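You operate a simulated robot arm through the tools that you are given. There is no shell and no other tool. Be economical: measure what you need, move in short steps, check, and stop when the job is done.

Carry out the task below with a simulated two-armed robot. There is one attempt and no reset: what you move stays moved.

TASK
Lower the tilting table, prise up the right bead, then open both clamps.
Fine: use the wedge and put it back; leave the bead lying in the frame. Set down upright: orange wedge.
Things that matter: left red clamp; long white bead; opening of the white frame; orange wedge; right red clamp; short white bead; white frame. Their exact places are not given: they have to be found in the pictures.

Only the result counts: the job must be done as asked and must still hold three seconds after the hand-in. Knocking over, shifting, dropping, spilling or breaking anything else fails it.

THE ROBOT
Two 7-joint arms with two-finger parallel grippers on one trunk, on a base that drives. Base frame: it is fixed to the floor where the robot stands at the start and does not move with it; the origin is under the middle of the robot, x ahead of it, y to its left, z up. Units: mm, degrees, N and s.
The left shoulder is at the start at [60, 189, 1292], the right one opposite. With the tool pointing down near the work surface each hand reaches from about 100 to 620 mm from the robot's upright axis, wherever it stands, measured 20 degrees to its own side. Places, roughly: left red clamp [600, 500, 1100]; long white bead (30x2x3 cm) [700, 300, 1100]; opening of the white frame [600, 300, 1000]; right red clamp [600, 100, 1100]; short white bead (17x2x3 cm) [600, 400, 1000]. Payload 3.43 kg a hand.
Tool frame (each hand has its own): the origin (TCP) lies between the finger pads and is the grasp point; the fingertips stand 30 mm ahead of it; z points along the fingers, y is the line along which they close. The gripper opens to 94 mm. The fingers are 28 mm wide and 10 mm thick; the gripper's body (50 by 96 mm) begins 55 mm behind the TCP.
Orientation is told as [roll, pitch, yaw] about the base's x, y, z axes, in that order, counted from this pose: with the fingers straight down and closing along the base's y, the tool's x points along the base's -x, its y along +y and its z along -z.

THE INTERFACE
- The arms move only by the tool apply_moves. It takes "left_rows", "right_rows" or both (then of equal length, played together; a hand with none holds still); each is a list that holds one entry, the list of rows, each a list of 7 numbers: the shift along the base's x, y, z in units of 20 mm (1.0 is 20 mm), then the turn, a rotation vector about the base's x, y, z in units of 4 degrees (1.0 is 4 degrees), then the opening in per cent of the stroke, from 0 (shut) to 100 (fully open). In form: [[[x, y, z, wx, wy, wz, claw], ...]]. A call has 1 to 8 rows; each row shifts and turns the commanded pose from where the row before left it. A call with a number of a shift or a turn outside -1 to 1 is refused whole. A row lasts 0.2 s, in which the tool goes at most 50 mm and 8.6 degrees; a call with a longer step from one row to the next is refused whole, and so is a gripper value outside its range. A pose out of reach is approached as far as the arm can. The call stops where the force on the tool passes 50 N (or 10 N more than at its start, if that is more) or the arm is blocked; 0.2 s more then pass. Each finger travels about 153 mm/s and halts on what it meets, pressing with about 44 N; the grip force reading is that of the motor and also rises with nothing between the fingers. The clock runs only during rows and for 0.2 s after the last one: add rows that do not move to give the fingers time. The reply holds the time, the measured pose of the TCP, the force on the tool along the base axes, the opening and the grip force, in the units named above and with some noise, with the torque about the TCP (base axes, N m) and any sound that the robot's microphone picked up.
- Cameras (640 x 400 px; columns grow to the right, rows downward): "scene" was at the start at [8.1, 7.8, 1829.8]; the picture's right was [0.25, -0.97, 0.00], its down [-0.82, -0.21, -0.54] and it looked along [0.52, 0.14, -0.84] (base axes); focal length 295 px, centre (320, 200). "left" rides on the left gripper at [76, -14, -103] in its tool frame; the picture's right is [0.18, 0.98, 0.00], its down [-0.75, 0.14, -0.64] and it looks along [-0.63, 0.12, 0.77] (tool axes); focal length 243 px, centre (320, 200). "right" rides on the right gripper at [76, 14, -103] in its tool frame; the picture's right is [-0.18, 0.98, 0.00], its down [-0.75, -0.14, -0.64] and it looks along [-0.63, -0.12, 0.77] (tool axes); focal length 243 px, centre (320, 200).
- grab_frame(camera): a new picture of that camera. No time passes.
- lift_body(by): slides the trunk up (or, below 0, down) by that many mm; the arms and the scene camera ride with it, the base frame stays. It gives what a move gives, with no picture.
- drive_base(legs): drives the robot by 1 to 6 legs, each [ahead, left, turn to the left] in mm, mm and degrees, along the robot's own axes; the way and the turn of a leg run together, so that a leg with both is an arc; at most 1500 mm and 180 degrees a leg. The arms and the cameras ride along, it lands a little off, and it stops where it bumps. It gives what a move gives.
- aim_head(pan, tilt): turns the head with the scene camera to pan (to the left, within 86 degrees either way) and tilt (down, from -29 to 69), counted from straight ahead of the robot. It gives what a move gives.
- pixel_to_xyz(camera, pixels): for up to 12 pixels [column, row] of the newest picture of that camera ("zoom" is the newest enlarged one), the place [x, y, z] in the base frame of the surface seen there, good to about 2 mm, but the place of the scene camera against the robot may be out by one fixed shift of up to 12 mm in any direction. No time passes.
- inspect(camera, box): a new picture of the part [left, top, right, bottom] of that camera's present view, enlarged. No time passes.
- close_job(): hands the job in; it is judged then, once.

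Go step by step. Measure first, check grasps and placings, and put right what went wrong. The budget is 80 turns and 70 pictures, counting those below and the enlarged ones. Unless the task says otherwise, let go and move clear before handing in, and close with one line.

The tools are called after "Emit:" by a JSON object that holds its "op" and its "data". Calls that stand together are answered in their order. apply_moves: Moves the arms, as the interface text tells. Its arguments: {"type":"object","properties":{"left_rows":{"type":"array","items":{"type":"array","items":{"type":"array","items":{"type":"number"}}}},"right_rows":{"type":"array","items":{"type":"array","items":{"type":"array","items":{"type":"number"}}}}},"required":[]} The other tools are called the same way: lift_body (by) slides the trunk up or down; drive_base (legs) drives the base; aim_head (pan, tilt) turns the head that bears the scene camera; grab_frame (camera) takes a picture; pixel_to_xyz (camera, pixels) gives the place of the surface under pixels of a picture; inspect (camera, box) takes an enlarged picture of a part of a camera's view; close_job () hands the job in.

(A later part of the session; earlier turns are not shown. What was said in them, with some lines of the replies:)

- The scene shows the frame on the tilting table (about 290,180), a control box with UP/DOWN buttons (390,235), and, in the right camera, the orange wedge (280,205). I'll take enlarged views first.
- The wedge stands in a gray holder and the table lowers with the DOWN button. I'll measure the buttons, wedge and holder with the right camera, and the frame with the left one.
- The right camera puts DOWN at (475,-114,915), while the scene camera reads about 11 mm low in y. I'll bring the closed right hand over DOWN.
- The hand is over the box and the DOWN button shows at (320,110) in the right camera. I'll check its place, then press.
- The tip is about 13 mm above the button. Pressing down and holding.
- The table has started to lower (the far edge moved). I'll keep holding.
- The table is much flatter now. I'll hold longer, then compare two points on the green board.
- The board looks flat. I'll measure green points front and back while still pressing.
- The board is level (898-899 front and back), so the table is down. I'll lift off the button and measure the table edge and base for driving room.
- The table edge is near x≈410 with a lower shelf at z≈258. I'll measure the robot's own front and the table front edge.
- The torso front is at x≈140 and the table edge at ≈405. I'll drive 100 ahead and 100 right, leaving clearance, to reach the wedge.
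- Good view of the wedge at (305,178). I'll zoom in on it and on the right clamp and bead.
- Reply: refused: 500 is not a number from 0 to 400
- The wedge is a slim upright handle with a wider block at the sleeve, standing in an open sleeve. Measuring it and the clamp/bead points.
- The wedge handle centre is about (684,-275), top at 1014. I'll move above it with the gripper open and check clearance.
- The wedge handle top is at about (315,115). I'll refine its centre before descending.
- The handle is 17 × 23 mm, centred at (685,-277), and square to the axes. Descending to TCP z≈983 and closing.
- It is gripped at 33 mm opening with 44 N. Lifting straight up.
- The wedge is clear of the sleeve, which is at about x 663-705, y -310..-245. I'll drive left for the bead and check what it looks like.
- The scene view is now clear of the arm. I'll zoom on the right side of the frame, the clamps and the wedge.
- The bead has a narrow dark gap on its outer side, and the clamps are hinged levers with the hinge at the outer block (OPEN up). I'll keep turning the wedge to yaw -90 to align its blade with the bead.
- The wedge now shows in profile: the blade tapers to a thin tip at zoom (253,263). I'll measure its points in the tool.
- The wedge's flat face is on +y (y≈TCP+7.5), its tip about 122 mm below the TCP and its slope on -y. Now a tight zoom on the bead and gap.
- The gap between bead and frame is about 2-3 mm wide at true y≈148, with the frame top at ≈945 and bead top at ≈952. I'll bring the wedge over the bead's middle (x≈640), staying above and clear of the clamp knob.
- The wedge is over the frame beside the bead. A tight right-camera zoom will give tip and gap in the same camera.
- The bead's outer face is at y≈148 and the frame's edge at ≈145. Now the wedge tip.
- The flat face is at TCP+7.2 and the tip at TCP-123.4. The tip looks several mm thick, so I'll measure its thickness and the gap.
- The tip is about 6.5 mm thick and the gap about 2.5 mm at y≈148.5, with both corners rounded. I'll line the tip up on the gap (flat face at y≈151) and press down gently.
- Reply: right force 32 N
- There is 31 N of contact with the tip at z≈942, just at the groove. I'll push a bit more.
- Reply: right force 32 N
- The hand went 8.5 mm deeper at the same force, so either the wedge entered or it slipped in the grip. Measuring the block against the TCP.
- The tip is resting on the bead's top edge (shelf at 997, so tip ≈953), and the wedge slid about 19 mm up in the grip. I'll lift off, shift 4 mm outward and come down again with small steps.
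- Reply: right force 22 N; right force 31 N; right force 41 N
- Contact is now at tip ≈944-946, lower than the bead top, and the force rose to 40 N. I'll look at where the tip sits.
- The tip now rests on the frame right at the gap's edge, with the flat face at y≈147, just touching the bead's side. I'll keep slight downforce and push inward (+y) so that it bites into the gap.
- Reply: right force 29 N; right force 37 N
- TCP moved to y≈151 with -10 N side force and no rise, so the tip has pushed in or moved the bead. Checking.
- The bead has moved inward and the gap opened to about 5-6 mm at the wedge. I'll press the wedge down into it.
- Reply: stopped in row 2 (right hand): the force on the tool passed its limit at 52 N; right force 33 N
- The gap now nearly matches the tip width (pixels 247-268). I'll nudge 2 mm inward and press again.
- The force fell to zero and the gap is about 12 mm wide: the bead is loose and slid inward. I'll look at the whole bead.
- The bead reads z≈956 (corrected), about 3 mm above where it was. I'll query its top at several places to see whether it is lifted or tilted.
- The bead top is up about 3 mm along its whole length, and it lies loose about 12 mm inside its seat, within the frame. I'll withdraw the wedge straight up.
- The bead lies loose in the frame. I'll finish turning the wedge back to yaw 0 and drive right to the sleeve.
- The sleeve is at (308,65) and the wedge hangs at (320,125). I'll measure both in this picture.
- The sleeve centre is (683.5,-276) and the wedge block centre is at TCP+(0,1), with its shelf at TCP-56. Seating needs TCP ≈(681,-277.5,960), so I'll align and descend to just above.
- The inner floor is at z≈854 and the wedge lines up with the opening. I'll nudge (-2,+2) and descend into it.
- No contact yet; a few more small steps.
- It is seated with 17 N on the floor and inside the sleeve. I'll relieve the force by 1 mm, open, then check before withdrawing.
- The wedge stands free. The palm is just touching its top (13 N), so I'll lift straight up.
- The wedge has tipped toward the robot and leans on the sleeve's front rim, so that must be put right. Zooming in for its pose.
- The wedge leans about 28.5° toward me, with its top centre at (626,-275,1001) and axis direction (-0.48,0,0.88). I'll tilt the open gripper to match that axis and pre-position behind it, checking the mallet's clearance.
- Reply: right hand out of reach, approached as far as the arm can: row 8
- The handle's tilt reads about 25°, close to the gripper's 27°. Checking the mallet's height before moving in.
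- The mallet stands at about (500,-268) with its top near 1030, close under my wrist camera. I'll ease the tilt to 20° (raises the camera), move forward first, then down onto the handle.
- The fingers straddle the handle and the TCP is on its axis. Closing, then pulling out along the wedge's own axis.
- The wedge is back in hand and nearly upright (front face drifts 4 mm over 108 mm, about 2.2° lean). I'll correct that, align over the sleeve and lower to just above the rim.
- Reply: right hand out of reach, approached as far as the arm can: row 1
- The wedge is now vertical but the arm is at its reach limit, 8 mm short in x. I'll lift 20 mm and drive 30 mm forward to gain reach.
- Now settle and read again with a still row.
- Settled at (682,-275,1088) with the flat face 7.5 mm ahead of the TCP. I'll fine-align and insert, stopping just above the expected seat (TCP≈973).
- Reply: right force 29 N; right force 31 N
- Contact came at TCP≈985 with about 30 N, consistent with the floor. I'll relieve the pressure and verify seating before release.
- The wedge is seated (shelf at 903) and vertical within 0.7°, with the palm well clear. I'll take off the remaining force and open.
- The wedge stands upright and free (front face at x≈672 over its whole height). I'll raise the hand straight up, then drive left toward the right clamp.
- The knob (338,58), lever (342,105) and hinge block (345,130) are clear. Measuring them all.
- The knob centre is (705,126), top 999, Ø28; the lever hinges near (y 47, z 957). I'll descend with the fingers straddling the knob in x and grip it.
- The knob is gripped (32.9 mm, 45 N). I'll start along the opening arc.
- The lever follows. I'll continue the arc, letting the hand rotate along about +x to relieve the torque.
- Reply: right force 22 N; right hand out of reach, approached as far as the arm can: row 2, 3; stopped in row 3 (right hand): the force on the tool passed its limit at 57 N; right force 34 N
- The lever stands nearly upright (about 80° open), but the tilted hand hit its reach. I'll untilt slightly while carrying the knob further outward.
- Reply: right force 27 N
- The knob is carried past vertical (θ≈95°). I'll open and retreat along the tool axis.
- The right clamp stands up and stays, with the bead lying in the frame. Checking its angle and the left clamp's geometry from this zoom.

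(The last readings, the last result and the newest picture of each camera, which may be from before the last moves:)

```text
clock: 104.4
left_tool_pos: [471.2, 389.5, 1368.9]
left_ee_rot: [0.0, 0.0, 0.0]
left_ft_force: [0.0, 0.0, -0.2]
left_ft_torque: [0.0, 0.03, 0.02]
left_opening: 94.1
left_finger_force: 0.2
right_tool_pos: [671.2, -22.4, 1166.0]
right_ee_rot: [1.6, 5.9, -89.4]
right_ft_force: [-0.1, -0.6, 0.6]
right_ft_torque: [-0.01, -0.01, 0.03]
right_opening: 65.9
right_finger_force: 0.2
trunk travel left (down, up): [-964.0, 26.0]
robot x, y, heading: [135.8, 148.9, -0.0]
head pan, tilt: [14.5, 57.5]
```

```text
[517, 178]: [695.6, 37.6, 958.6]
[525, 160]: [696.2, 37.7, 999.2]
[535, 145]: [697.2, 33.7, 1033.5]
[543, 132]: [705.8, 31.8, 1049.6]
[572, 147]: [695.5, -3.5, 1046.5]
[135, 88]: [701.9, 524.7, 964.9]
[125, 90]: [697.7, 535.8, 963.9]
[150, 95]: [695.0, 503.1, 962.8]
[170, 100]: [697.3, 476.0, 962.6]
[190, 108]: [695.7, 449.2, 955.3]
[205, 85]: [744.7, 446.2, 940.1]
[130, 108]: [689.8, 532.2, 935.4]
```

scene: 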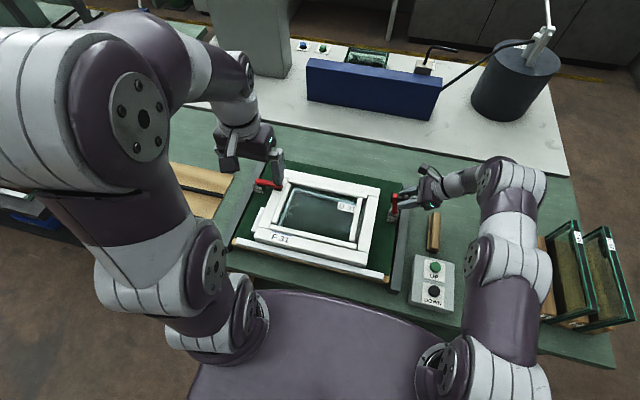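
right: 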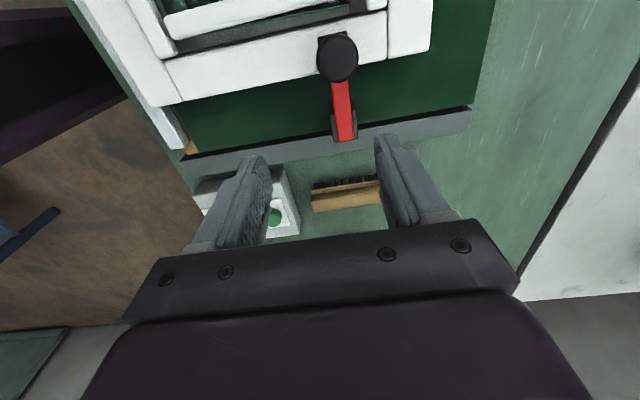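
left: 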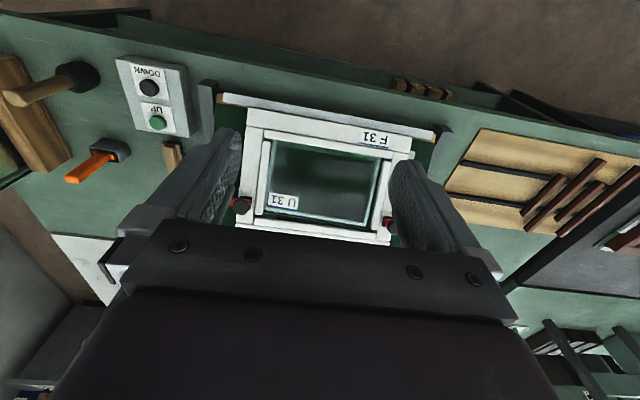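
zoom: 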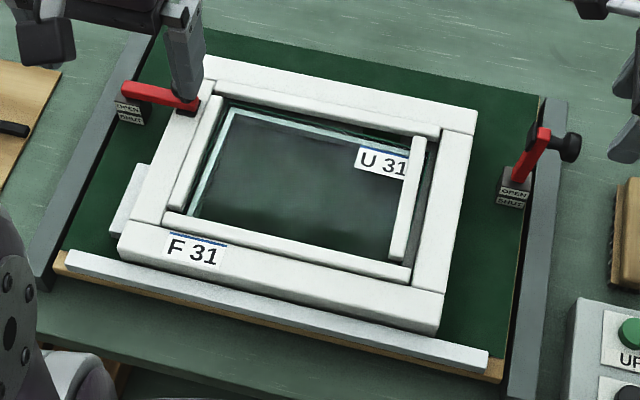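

The right clamp is open (about 93°, holding). For the left one I'll retract the right hand, start turning the left hand to yaw +90, and drive left.

Emit:
{"op": "apply_moves", "data": {"left_rows": [[[1, 0, -0.5, 0, 0, 1, 70], [1, 0, -0.5, 0, 0, 1, 70], [1, 0, -0.5, 0, 0, 1, 70], [1, 0, -0.5, 0, 0, 1, 70], [1, 0, -0.5, 0, 0, 1, 70], [1, 0, -0.5, 0, 0, 1, 70], [1, 0, -0.5, 0, 0, 1, 70], [1, 0, -0.5, 0, 0, 1, 70]]], "right_rows": [[[-1, -0.3, 0.6, 0, 0, 0, 70], [-1, -0.3, 0.6, 0, 0, 0, 70], [-1, -0.3, 0.6, 0, 0, 0, 70], [-1, -0.3, 0.6, 0, 0, 0, 70], [-1, -0.3, 0.6, 0, 0, 0, 70], [-1, -0.3, 0.6, 0, 0, 0, 70], [-1, -0.3, 0.6, 0, 0, 0, 70], [-1, -0.3, 0.6, 0, 0, 0, 70]]]}}

Emit:
{"op": "drive_base", "data": {"legs": [[0, 294, 0]]}}

Emit:
{"op": "apply_moves", "data": {"left_rows": [[[0, -1, -0.6, 0, 0, 1, 70], [0, -1, -0.6, 0, 0, 1, 70], [0, -1, -0.6, 0, 0, 1, 70], [0, -1, -0.6, 0, 0, 1, 70], [0, -1, -0.6, 0, 0, 1, 70], [0, -1, -0.6, 0, 0, 1, 70], [0, -1, -0.6, 0, 0, 1, 70], [0, -1, -0.6, 0, 0, 1, 70]]]}}

Emit:
{"op": "apply_moves", "data": {"left_rows": [[[0.37, -0.14, -0.56, 0, 0, 1, 70], [0.37, -0.14, -0.56, 0, 0, 1, 70], [0.37, -0.14, -0.56, 0, 0, 1, 70], [0.37, -0.14, -0.56, 0, 0, 1, 70], [0.37, -0.14, -0.56, 0, 0, 1, 70], [0.37, -0.14, -0.56, 0, 0, 1, 70], [0.37, -0.14, -0.56, 0, 0, 0.5, 70], [0, 0, 0, 0, 0, 0, 70]]]}}

Emit:
{"op": "grab_frame", "data": {"camera": "left"}}

```text
clock: 106.2
left_tool_pos: [630.6, 387.6, 1287.1]
left_ee_rot: [-0.1, 0.0, 32.1]
left_ft_force: [0.7, 0.2, 0.2]
left_ft_torque: [-0.02, 0.0, -0.01]
left_opening: 65.5
left_finger_force: 0.1
right_tool_pos: [508.1, -71.2, 1260.5]
right_ee_rot: [1.6, 6.1, -89.3]
right_ft_force: [0.0, -0.4, -0.7]
right_ft_torque: [0.02, -0.01, 0.02]
right_opening: 65.8
right_finger_force: 0.1
trunk travel left (down, up): [-964.0, 26.0]
robot x, y, heading: [136.6, 147.2, -0.1]
head pan, tilt: [14.5, 57.5]
```

```text
clock: 108.2
left_tool_pos: [631.4, 681.2, 1289.0]
left_ee_rot: [0.2, -0.2, 32.1]
left_ft_force: [-0.8, -0.3, -0.1]
left_ft_torque: [0.01, -0.01, 0.01]
left_opening: 65.7
left_finger_force: 0.0
right_tool_pos: [509.1, 222.3, 1260.3]
right_ee_rot: [1.7, 6.1, -89.3]
right_ft_force: [0.5, 0.7, -0.2]
right_ft_torque: [0.03, 0.0, 0.0]
right_opening: 66.0
right_finger_force: 0.0
trunk travel left (down, up): [-964.0, 26.0]
robot x, y, heading: [134.4, 443.1, 0.1]
head pan, tilt: [14.5, 57.5]
```

```text
clock: 110.0
left_tool_pos: [630.0, 523.2, 1191.6]
left_ee_rot: [-0.1, -0.1, 64.2]
left_ft_force: [-0.7, 0.2, 0.1]
left_ft_torque: [0.04, 0.0, 0.01]
left_opening: 65.7
left_finger_force: 0.0
right_tool_pos: [509.7, 222.5, 1261.0]
right_ee_rot: [1.4, 6.1, -89.3]
right_ft_force: [0.3, -0.5, 0.0]
right_ft_torque: [0.01, -0.01, -0.02]
right_opening: 65.9
right_finger_force: 0.1
trunk travel left (down, up): [-964.0, 26.0]
robot x, y, heading: [136.5, 445.0, 0.1]
head pan, tilt: [14.5, 57.5]
```

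```text
clock: 111.8
left_tool_pos: [682.5, 503.4, 1114.6]
left_ee_rot: [0.0, 0.0, 90.2]
left_ft_force: [-0.1, -0.5, -0.1]
left_ft_torque: [0.0, 0.02, 0.0]
left_opening: 65.6
left_finger_force: 0.1
right_tool_pos: [509.1, 223.5, 1260.5]
right_ee_rot: [1.8, 5.9, -89.2]
right_ft_force: [-0.8, -0.1, -0.6]
right_ft_torque: [0.01, -0.04, -0.02]
right_opening: 65.9
right_finger_force: 0.0
trunk travel left (down, up): [-964.0, 26.0]
robot x, y, heading: [131.3, 440.9, 0.1]
head pan, tilt: [14.5, 57.5]
```

```text
2 pictures are left
```

left: 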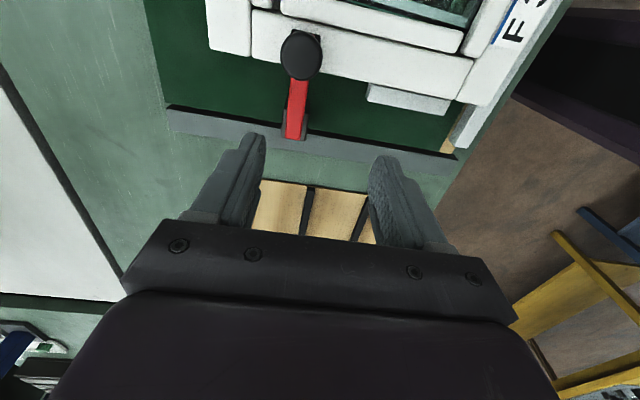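

The left knob is at (300,55), lever at (296,105). Measuring.

Emit:
{"op": "pixel_to_xyz", "data": {"camera": "left", "pixels": [[300, 55], [284, 57], [317, 57], [300, 36], [300, 72], [298, 90], [296, 110], [294, 132], [293, 138], [305, 130], [286, 125]]}}

```text
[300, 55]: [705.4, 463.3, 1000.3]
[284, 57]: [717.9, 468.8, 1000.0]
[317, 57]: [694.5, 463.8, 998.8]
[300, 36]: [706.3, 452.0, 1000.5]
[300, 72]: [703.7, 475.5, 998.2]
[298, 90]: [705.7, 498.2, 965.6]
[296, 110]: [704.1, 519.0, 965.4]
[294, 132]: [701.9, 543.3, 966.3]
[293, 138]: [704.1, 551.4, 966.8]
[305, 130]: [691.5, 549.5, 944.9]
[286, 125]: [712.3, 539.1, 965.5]
```

The mirror of the right clamp: knob centre (705,465), top 1000, hinge y≈543. Descend, grip, and begin the arc.

Emit:
{"op": "apply_moves", "data": {"left_rows": [[[0.56, -0.97, 0, 0, 0, 0, 70], [0.56, -0.97, -0.2, 0, 0, 0, 70], [0, 0, -1, 0, 0, 0, 70], [0, 0, -1, 0, 0, 0, 70], [0, 0, -1, 0, 0, 0, 70], [0, 0, -1, 0, 0, 0, 70], [0, 0, -1, 0, 0, 0, 70], [0, 0, -0.9, 0, 0, 0, 70]]]}}

Emit:
{"op": "apply_moves", "data": {"left_rows": [[[0, 0, 0, 0, 0, 0, 0], [0, 0, 0, 0, 0, 0, 0], [0, 0, 0, 0, 0, 0, 0]]]}}

```text
clock: 113.6
left_tool_pos: [703.8, 465.1, 991.5]
left_ee_rot: [0.0, 0.0, 90.0]
left_ft_force: [0.1, 0.3, -0.8]
left_ft_torque: [-0.01, -0.01, 0.01]
left_opening: 65.7
left_finger_force: 0.1
right_tool_pos: [509.2, 224.1, 1260.4]
right_ee_rot: [1.5, 6.0, -89.2]
right_ft_force: [0.7, 0.4, 0.4]
right_ft_torque: [0.02, 0.02, 0.03]
right_opening: 65.7
right_finger_force: 0.1
trunk travel left (down, up): [-964.0, 26.0]
robot x, y, heading: [132.3, 443.4, 0.2]
head pan, tilt: [14.5, 57.5]
```

```text
clock: 114.4
left_tool_pos: [704.6, 465.2, 991.7]
left_ee_rot: [0.1, 0.0, 90.2]
left_ft_force: [2.9, 0.0, 0.1]
left_ft_torque: [0.0, -0.08, 0.05]
left_opening: 33.1
left_finger_force: 44.9
right_tool_pos: [511.1, 224.3, 1260.6]
right_ee_rot: [1.7, 6.0, -89.3]
right_ft_force: [0.2, 0.0, 0.4]
right_ft_torque: [0.0, -0.01, -0.02]
right_opening: 65.8
right_finger_force: 0.0
trunk travel left (down, up): [-964.0, 26.0]
robot x, y, heading: [133.9, 442.6, 0.3]
head pan, tilt: [14.5, 57.5]
```

The left knob is gripped. Playing the mirrored arc, with less tilt this time.

Emit:
{"op": "apply_moves", "data": {"left_rows": [[[0, 0.1775, 0.33, 0, 0, 0, 0], [0, 0.1775, 0.33, 0, 0, 0, 0], [0, 0.2325, 0.295, 0, 0, 0, 0], [0, 0.2325, 0.295, 0, 0, 0, 0], [0, 0.28, 0.25, 0, 0, 0, 0], [0, 0.28, 0.25, 0, 0, 0, 0], [0, 0, 0, 0, 0, 0, 0]]]}}

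Emit:
{"op": "apply_moves", "data": {"left_rows": [[[0, 0.32, 0.195, -0.8, 0, 0, 0], [0, 0.32, 0.195, -0.8, 0, 0, 0], [0, 0.3475, 0.14, -0.8, 0, 0, 0], [0, 0.3475, 0.14, -0.8, 0, 0, 0], [0, 0.3675, 0.075, -0.8, 0, 0, 0], [0, 0.3675, 0.075, -0.8, 0, 0, 0], [0, 0.375, 0.0125, -0.8, 0, 0, 0], [0, 0.375, 0.0125, -0.8, 0, 0, 0]]]}}

Emit:
{"op": "apply_moves", "data": {"left_rows": [[[0, 0.36, -0.03, 0, 0, 0, 0], [0, 0.36, -0.04, 0, 0, 0, 0], [0, 0.33, -0.06, 0, 0, 0, 0], [0, 0.33, -0.07, 0, 0, 0, 0], [0, 0, 0, 0, 0, 0, 0]]]}}

```text
clock: 116.0
left_tool_pos: [703.9, 489.6, 1027.0]
left_ee_rot: [-0.1, -0.1, 90.1]
left_ft_force: [-4.3, -18.2, -1.3]
left_ft_torque: [-1.26, 0.12, 0.02]
left_opening: 33.1
left_finger_force: 44.9
right_tool_pos: [508.9, 220.4, 1261.2]
right_ee_rot: [1.7, 6.2, -89.2]
right_ft_force: [0.0, 0.4, -0.2]
right_ft_torque: [-0.04, -0.04, 0.03]
right_opening: 65.7
right_finger_force: 0.0
trunk travel left (down, up): [-964.0, 26.0]
robot x, y, heading: [134.4, 446.1, 0.2]
head pan, tilt: [14.5, 57.5]
```

```text
clock: 117.8
left_tool_pos: [704.0, 547.3, 1046.2]
left_ee_rot: [-0.3, 25.5, 89.9]
left_ft_force: [9.0, -14.7, 30.6]
left_ft_torque: [-1.32, -0.08, 0.08]
left_opening: 33.2
left_finger_force: 45.2
right_tool_pos: [507.6, 222.9, 1262.4]
right_ee_rot: [1.7, 6.1, -89.2]
right_ft_force: [-0.3, 0.0, -0.1]
right_ft_torque: [-0.01, 0.01, 0.0]
right_opening: 65.8
right_finger_force: 0.1
trunk travel left (down, up): [-964.0, 26.0]
robot x, y, heading: [132.8, 443.3, 0.2]
head pan, tilt: [14.5, 57.5]
```

```text
clock: 119.0
left_tool_pos: [705.1, 575.3, 1039.6]
left_ee_rot: [0.0, 25.5, 90.3]
left_ft_force: [14.9, -3.7, 22.5]
left_ft_torque: [-1.01, -0.02, 0.15]
left_opening: 33.0
left_finger_force: 45.5
right_tool_pos: [510.3, 222.7, 1260.6]
right_ee_rot: [1.6, 6.1, -89.1]
right_ft_force: [-0.2, 0.1, 0.4]
right_ft_torque: [0.0, 0.01, 0.0]
right_opening: 66.0
right_finger_force: 0.1
trunk travel left (down, up): [-964.0, 26.0]
robot x, y, heading: [133.5, 445.6, 0.0]
head pan, tilt: [14.5, 57.5]
```

At y≈575; the mirror of the right end point is 589. Moving 14 mm further, then releasing and retreating.

Emit:
{"op": "apply_moves", "data": {"left_rows": [[[0, 0.3, -0.08, 0, 0, 0, 0], [0, 0.25, -0.08, 0, 0, 0, 0], [0, 0.2, -0.07, 0, 0, 0, 0], [0, 0, 0, 0, 0, 0, 0]]]}}

Emit:
{"op": "apply_moves", "data": {"left_rows": [[[0, 0, 0, 0, 0, 0, 70], [0, 0, 0, 0, 0, 0, 70], [0, 0, 0, 0, 0, 0, 70]]]}}

Emit:
{"op": "apply_moves", "data": {"left_rows": [[[0, 0.3, 0.8, 0, 0, 0, 70], [0, 0.3, 0.9, 0, 0, 0, 70], [-0.3, 0.3, 0.9, 0, 0, 0, 70], [-0.3, 0.3, 0.9, 0.8, 0, 0, 70], [-0.3, 0, 0.9, 0.8, 0, 0, 70], [-0.5, 0, 0.9, 0.8, 0, 0, 70], [-0.8, 0, 0.9, 0.8, 0, 0, 70], [-0.8, 0, 0, 0.8, 0, 0, 70]]]}}

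Emit:
{"op": "grab_frame", "data": {"camera": "scene"}}

```text
clock: 120.0
left_tool_pos: [704.2, 589.9, 1034.2]
left_ee_rot: [0.3, 25.5, 90.3]
left_ft_force: [11.5, -9.6, 7.8]
left_ft_torque: [-1.0, -0.06, -0.05]
left_opening: 33.1
left_finger_force: 44.6
right_tool_pos: [510.3, 223.1, 1261.2]
right_ee_rot: [1.6, 6.2, -89.2]
right_ft_force: [0.0, 0.5, 0.2]
right_ft_torque: [-0.01, -0.01, -0.02]
right_opening: 65.6
right_finger_force: 0.1
trunk travel left (down, up): [-964.0, 26.0]
robot x, y, heading: [133.8, 443.4, 0.3]
head pan, tilt: [14.5, 57.5]
```

```text
clock: 120.8
left_tool_pos: [704.5, 591.3, 1034.9]
left_ee_rot: [0.1, 25.6, 90.2]
left_ft_force: [0.1, -0.6, -0.5]
left_ft_torque: [0.04, -0.01, 0.02]
left_opening: 65.7
left_finger_force: 0.0
right_tool_pos: [509.2, 224.1, 1260.7]
right_ee_rot: [1.7, 6.0, -89.2]
right_ft_force: [-0.1, -0.1, -0.1]
right_ft_torque: [0.01, -0.02, 0.02]
right_opening: 65.8
right_finger_force: 0.0
trunk travel left (down, up): [-964.0, 26.0]
robot x, y, heading: [136.0, 443.9, 0.5]
head pan, tilt: [14.5, 57.5]
```

```text
clock: 122.6
left_tool_pos: [643.3, 615.9, 1159.0]
left_ee_rot: [0.1, 9.6, 90.0]
left_ft_force: [0.2, -0.8, 0.3]
left_ft_torque: [-0.02, -0.02, -0.01]
left_opening: 65.4
left_finger_force: 0.1
right_tool_pos: [509.4, 224.1, 1260.8]
right_ee_rot: [1.7, 6.1, -89.2]
right_ft_force: [0.2, -0.1, 0.7]
right_ft_torque: [-0.03, -0.04, -0.04]
right_opening: 66.0
right_finger_force: 0.1
trunk travel left (down, up): [-964.0, 26.0]
robot x, y, heading: [135.3, 440.8, 0.3]
head pan, tilt: [14.5, 57.5]
```

```text
1 pictures are left
```

scene: 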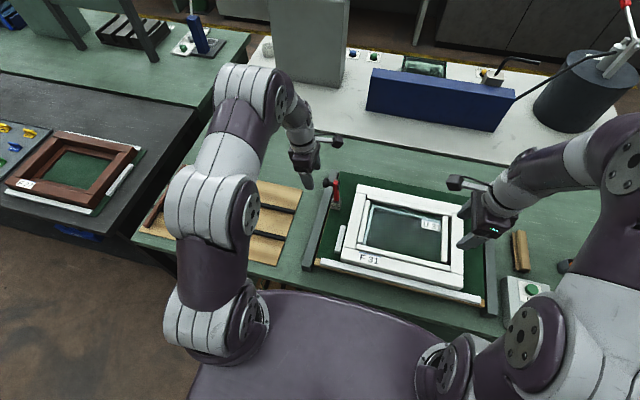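

Both clamps look upright in the scene. I'll check the left one's angle, then turn the right hand back to yaw 0 and retract the left so one last picture can verify wedge and clamps.

Emit:
{"op": "pixel_to_xyz", "data": {"camera": "scene", "pixels": [[335, 200], [335, 195], [335, 188], [334, 180], [327, 182], [436, 222], [440, 240], [430, 250]]}}

Emit:
{"op": "apply_moves", "data": {"left_rows": [[[-1, 0, 0.6, 0, 0, 0, 70], [-1, 0, 0.6, 0, 0, 0, 70], [-1, 0, 0.6, 0, 0, 0, 70], [-1, 0, 0.6, 0, 0, 0, 70], [-1, 0, 0.6, 0, 0, 0, 70], [-1, 0, 0.6, 0, 0, 0, 70], [-1, 0, 0.6, 0, 0, 0, 70], [-1, 0, 0.6, 0, 0, 0, 70]]], "right_rows": [[[0, 0, 0, 0, 0, 1, 70], [0, 0, 0, 0, 0, 1, 70], [0, 0, 0, 0, 0, 1, 70], [0, 0, 0, 0, 0, 1, 70], [0, 0, 0, 0, 0, 1, 70], [0, 0, 0, 0, 0, 1, 70], [0, 0, 0, 0, 0, 1, 70], [0, 0, 0, 0, 0, 1, 70]]]}}

Emit:
{"op": "apply_moves", "data": {"right_rows": [[[0, 0, 0, 0, 0, 1, 70], [0, 0, 0, 0, 0, 1, 70], [0, 0, 0, 0, 0, 1, 70], [0, 0, 0, 0, 0, 1, 70], [0, 0, 0, 0, 0, 1, 70], [0, 0, 0, 0, 0, 1, 70], [0, 0, 0, 0, 0, 1, 70], [0, 0, 0, 0, 0, 1, 70]]]}}

Emit:
{"op": "apply_moves", "data": {"right_rows": [[[0, 0, 0, 0, 0, 1, 70], [0, 0, 0, 0, 0, 1, 70], [0, 0, 0, 0, 0, 1, 70], [0, 0, 0, 0, 0, 1, 70], [0, 0, 0, 0, 0, 1, 70], [0, 0, 0, 0, 0, 1, 70]]]}}

Emit:
{"op": "drive_base", "data": {"legs": [[0, -390, 0]]}}

Emit:
{"op": "grab_frame", "data": {"camera": "right"}}

```text
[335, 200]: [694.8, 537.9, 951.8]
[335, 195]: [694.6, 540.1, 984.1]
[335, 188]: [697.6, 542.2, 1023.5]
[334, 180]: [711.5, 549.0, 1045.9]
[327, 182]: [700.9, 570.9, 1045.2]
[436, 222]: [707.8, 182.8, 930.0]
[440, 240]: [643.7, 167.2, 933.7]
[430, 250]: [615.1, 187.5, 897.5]
```

```text
clock: 124.4
left_tool_pos: [483.3, 615.7, 1255.8]
left_ee_rot: [-0.1, 9.6, 90.1]
left_ft_force: [0.3, 0.4, -0.1]
left_ft_torque: [0.04, -0.03, 0.01]
left_opening: 66.2
left_finger_force: 0.0
right_tool_pos: [507.3, 223.9, 1261.4]
right_ee_rot: [1.7, 6.0, -57.1]
right_ft_force: [-0.1, -1.0, 0.4]
right_ft_torque: [0.01, -0.02, 0.01]
right_opening: 65.9
right_finger_force: 0.1
trunk travel left (down, up): [-964.0, 26.0]
robot x, y, heading: [133.7, 444.1, 0.2]
head pan, tilt: [14.5, 57.5]
```

```text
clock: 126.2
left_tool_pos: [484.4, 615.8, 1254.1]
left_ee_rot: [0.0, 9.6, 90.1]
left_ft_force: [0.4, -0.6, -0.1]
left_ft_torque: [-0.03, 0.0, -0.02]
left_opening: 65.5
left_finger_force: 0.1
right_tool_pos: [508.2, 224.7, 1260.9]
right_ee_rot: [1.6, 6.0, -25.2]
right_ft_force: [0.9, -0.6, -0.1]
right_ft_torque: [0.05, 0.01, 0.01]
right_opening: 66.0
right_finger_force: 0.1
trunk travel left (down, up): [-964.0, 26.0]
robot x, y, heading: [134.7, 440.5, 0.2]
head pan, tilt: [14.5, 57.5]
```

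```text
clock: 127.6
left_tool_pos: [484.1, 615.7, 1254.6]
left_ee_rot: [-0.1, 9.6, 90.1]
left_ft_force: [-0.3, -0.6, -0.3]
left_ft_torque: [0.01, -0.03, 0.0]
left_opening: 65.8
left_finger_force: 0.0
right_tool_pos: [509.0, 224.8, 1261.3]
right_ee_rot: [1.8, 6.1, -1.1]
right_ft_force: [0.5, 0.0, 0.1]
right_ft_torque: [-0.02, 0.03, 0.02]
right_opening: 66.0
right_finger_force: 0.1
trunk travel left (down, up): [-964.0, 26.0]
robot x, y, heading: [132.8, 442.6, 0.2]
head pan, tilt: [14.5, 57.5]
```

```text
clock: 130.1
left_tool_pos: [485.0, 229.0, 1254.8]
left_ee_rot: [-0.1, 9.7, 90.2]
left_ft_force: [-0.1, -0.9, -0.7]
left_ft_torque: [0.0, -0.03, -0.01]
left_opening: 65.8
left_finger_force: 0.1
right_tool_pos: [511.6, -162.6, 1261.4]
right_ee_rot: [1.6, 6.0, -1.0]
right_ft_force: [0.7, 0.7, -0.2]
right_ft_torque: [0.0, -0.02, 0.01]
right_opening: 65.9
right_finger_force: 0.1
trunk travel left (down, up): [-964.0, 26.0]
robot x, y, heading: [135.4, 56.4, 0.1]
head pan, tilt: [14.5, 57.5]
```

```text
0 pictures are left
```

right: 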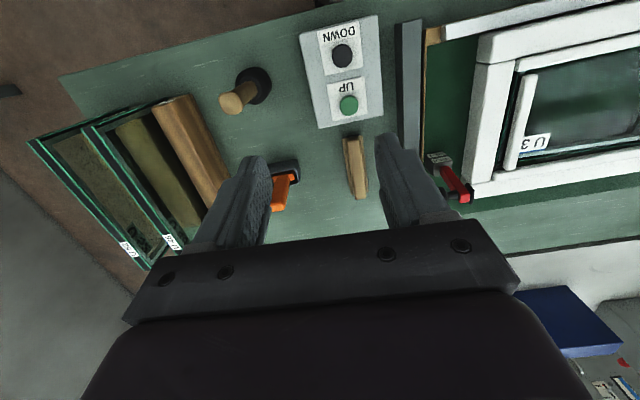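

The wedge shows at (283,190) in its sleeve and the right clamp stands open. Measuring the wedge's handle for uprightness.

Emit:
{"op": "pixel_to_xyz", "data": {"camera": "right", "pixels": [[278, 207], [279, 202], [281, 196], [283, 190], [285, 184], [287, 180], [290, 165], [440, 165], [455, 185], [465, 195], [525, 100], [535, 80]]}}

```text
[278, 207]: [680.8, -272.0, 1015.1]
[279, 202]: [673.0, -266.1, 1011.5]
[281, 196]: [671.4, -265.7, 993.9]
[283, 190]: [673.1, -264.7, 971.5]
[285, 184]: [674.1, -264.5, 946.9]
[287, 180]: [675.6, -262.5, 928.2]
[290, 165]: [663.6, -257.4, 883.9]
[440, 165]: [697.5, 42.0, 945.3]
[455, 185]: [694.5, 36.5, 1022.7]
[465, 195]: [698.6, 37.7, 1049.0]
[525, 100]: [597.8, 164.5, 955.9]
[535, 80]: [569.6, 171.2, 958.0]
```

The wedge stands upright in its sleeve (x 671-675 from z 928 to 1011). Both clamps are open past vertical, the bead lies loose in the frame, and the table is down. Handing in.

Emit:
{"op": "close_job", "data": {}}

```text
The job is handed in.
```

The job is handed in: the table is down, the right bead is prised loose and lying in the frame, the wedge is upright in its sleeve, and both clamps are open. The bead came up only about 3 mm, sliding about 12 mm inward. The wedge tipped over once in its sleeve, so I set it back upright.
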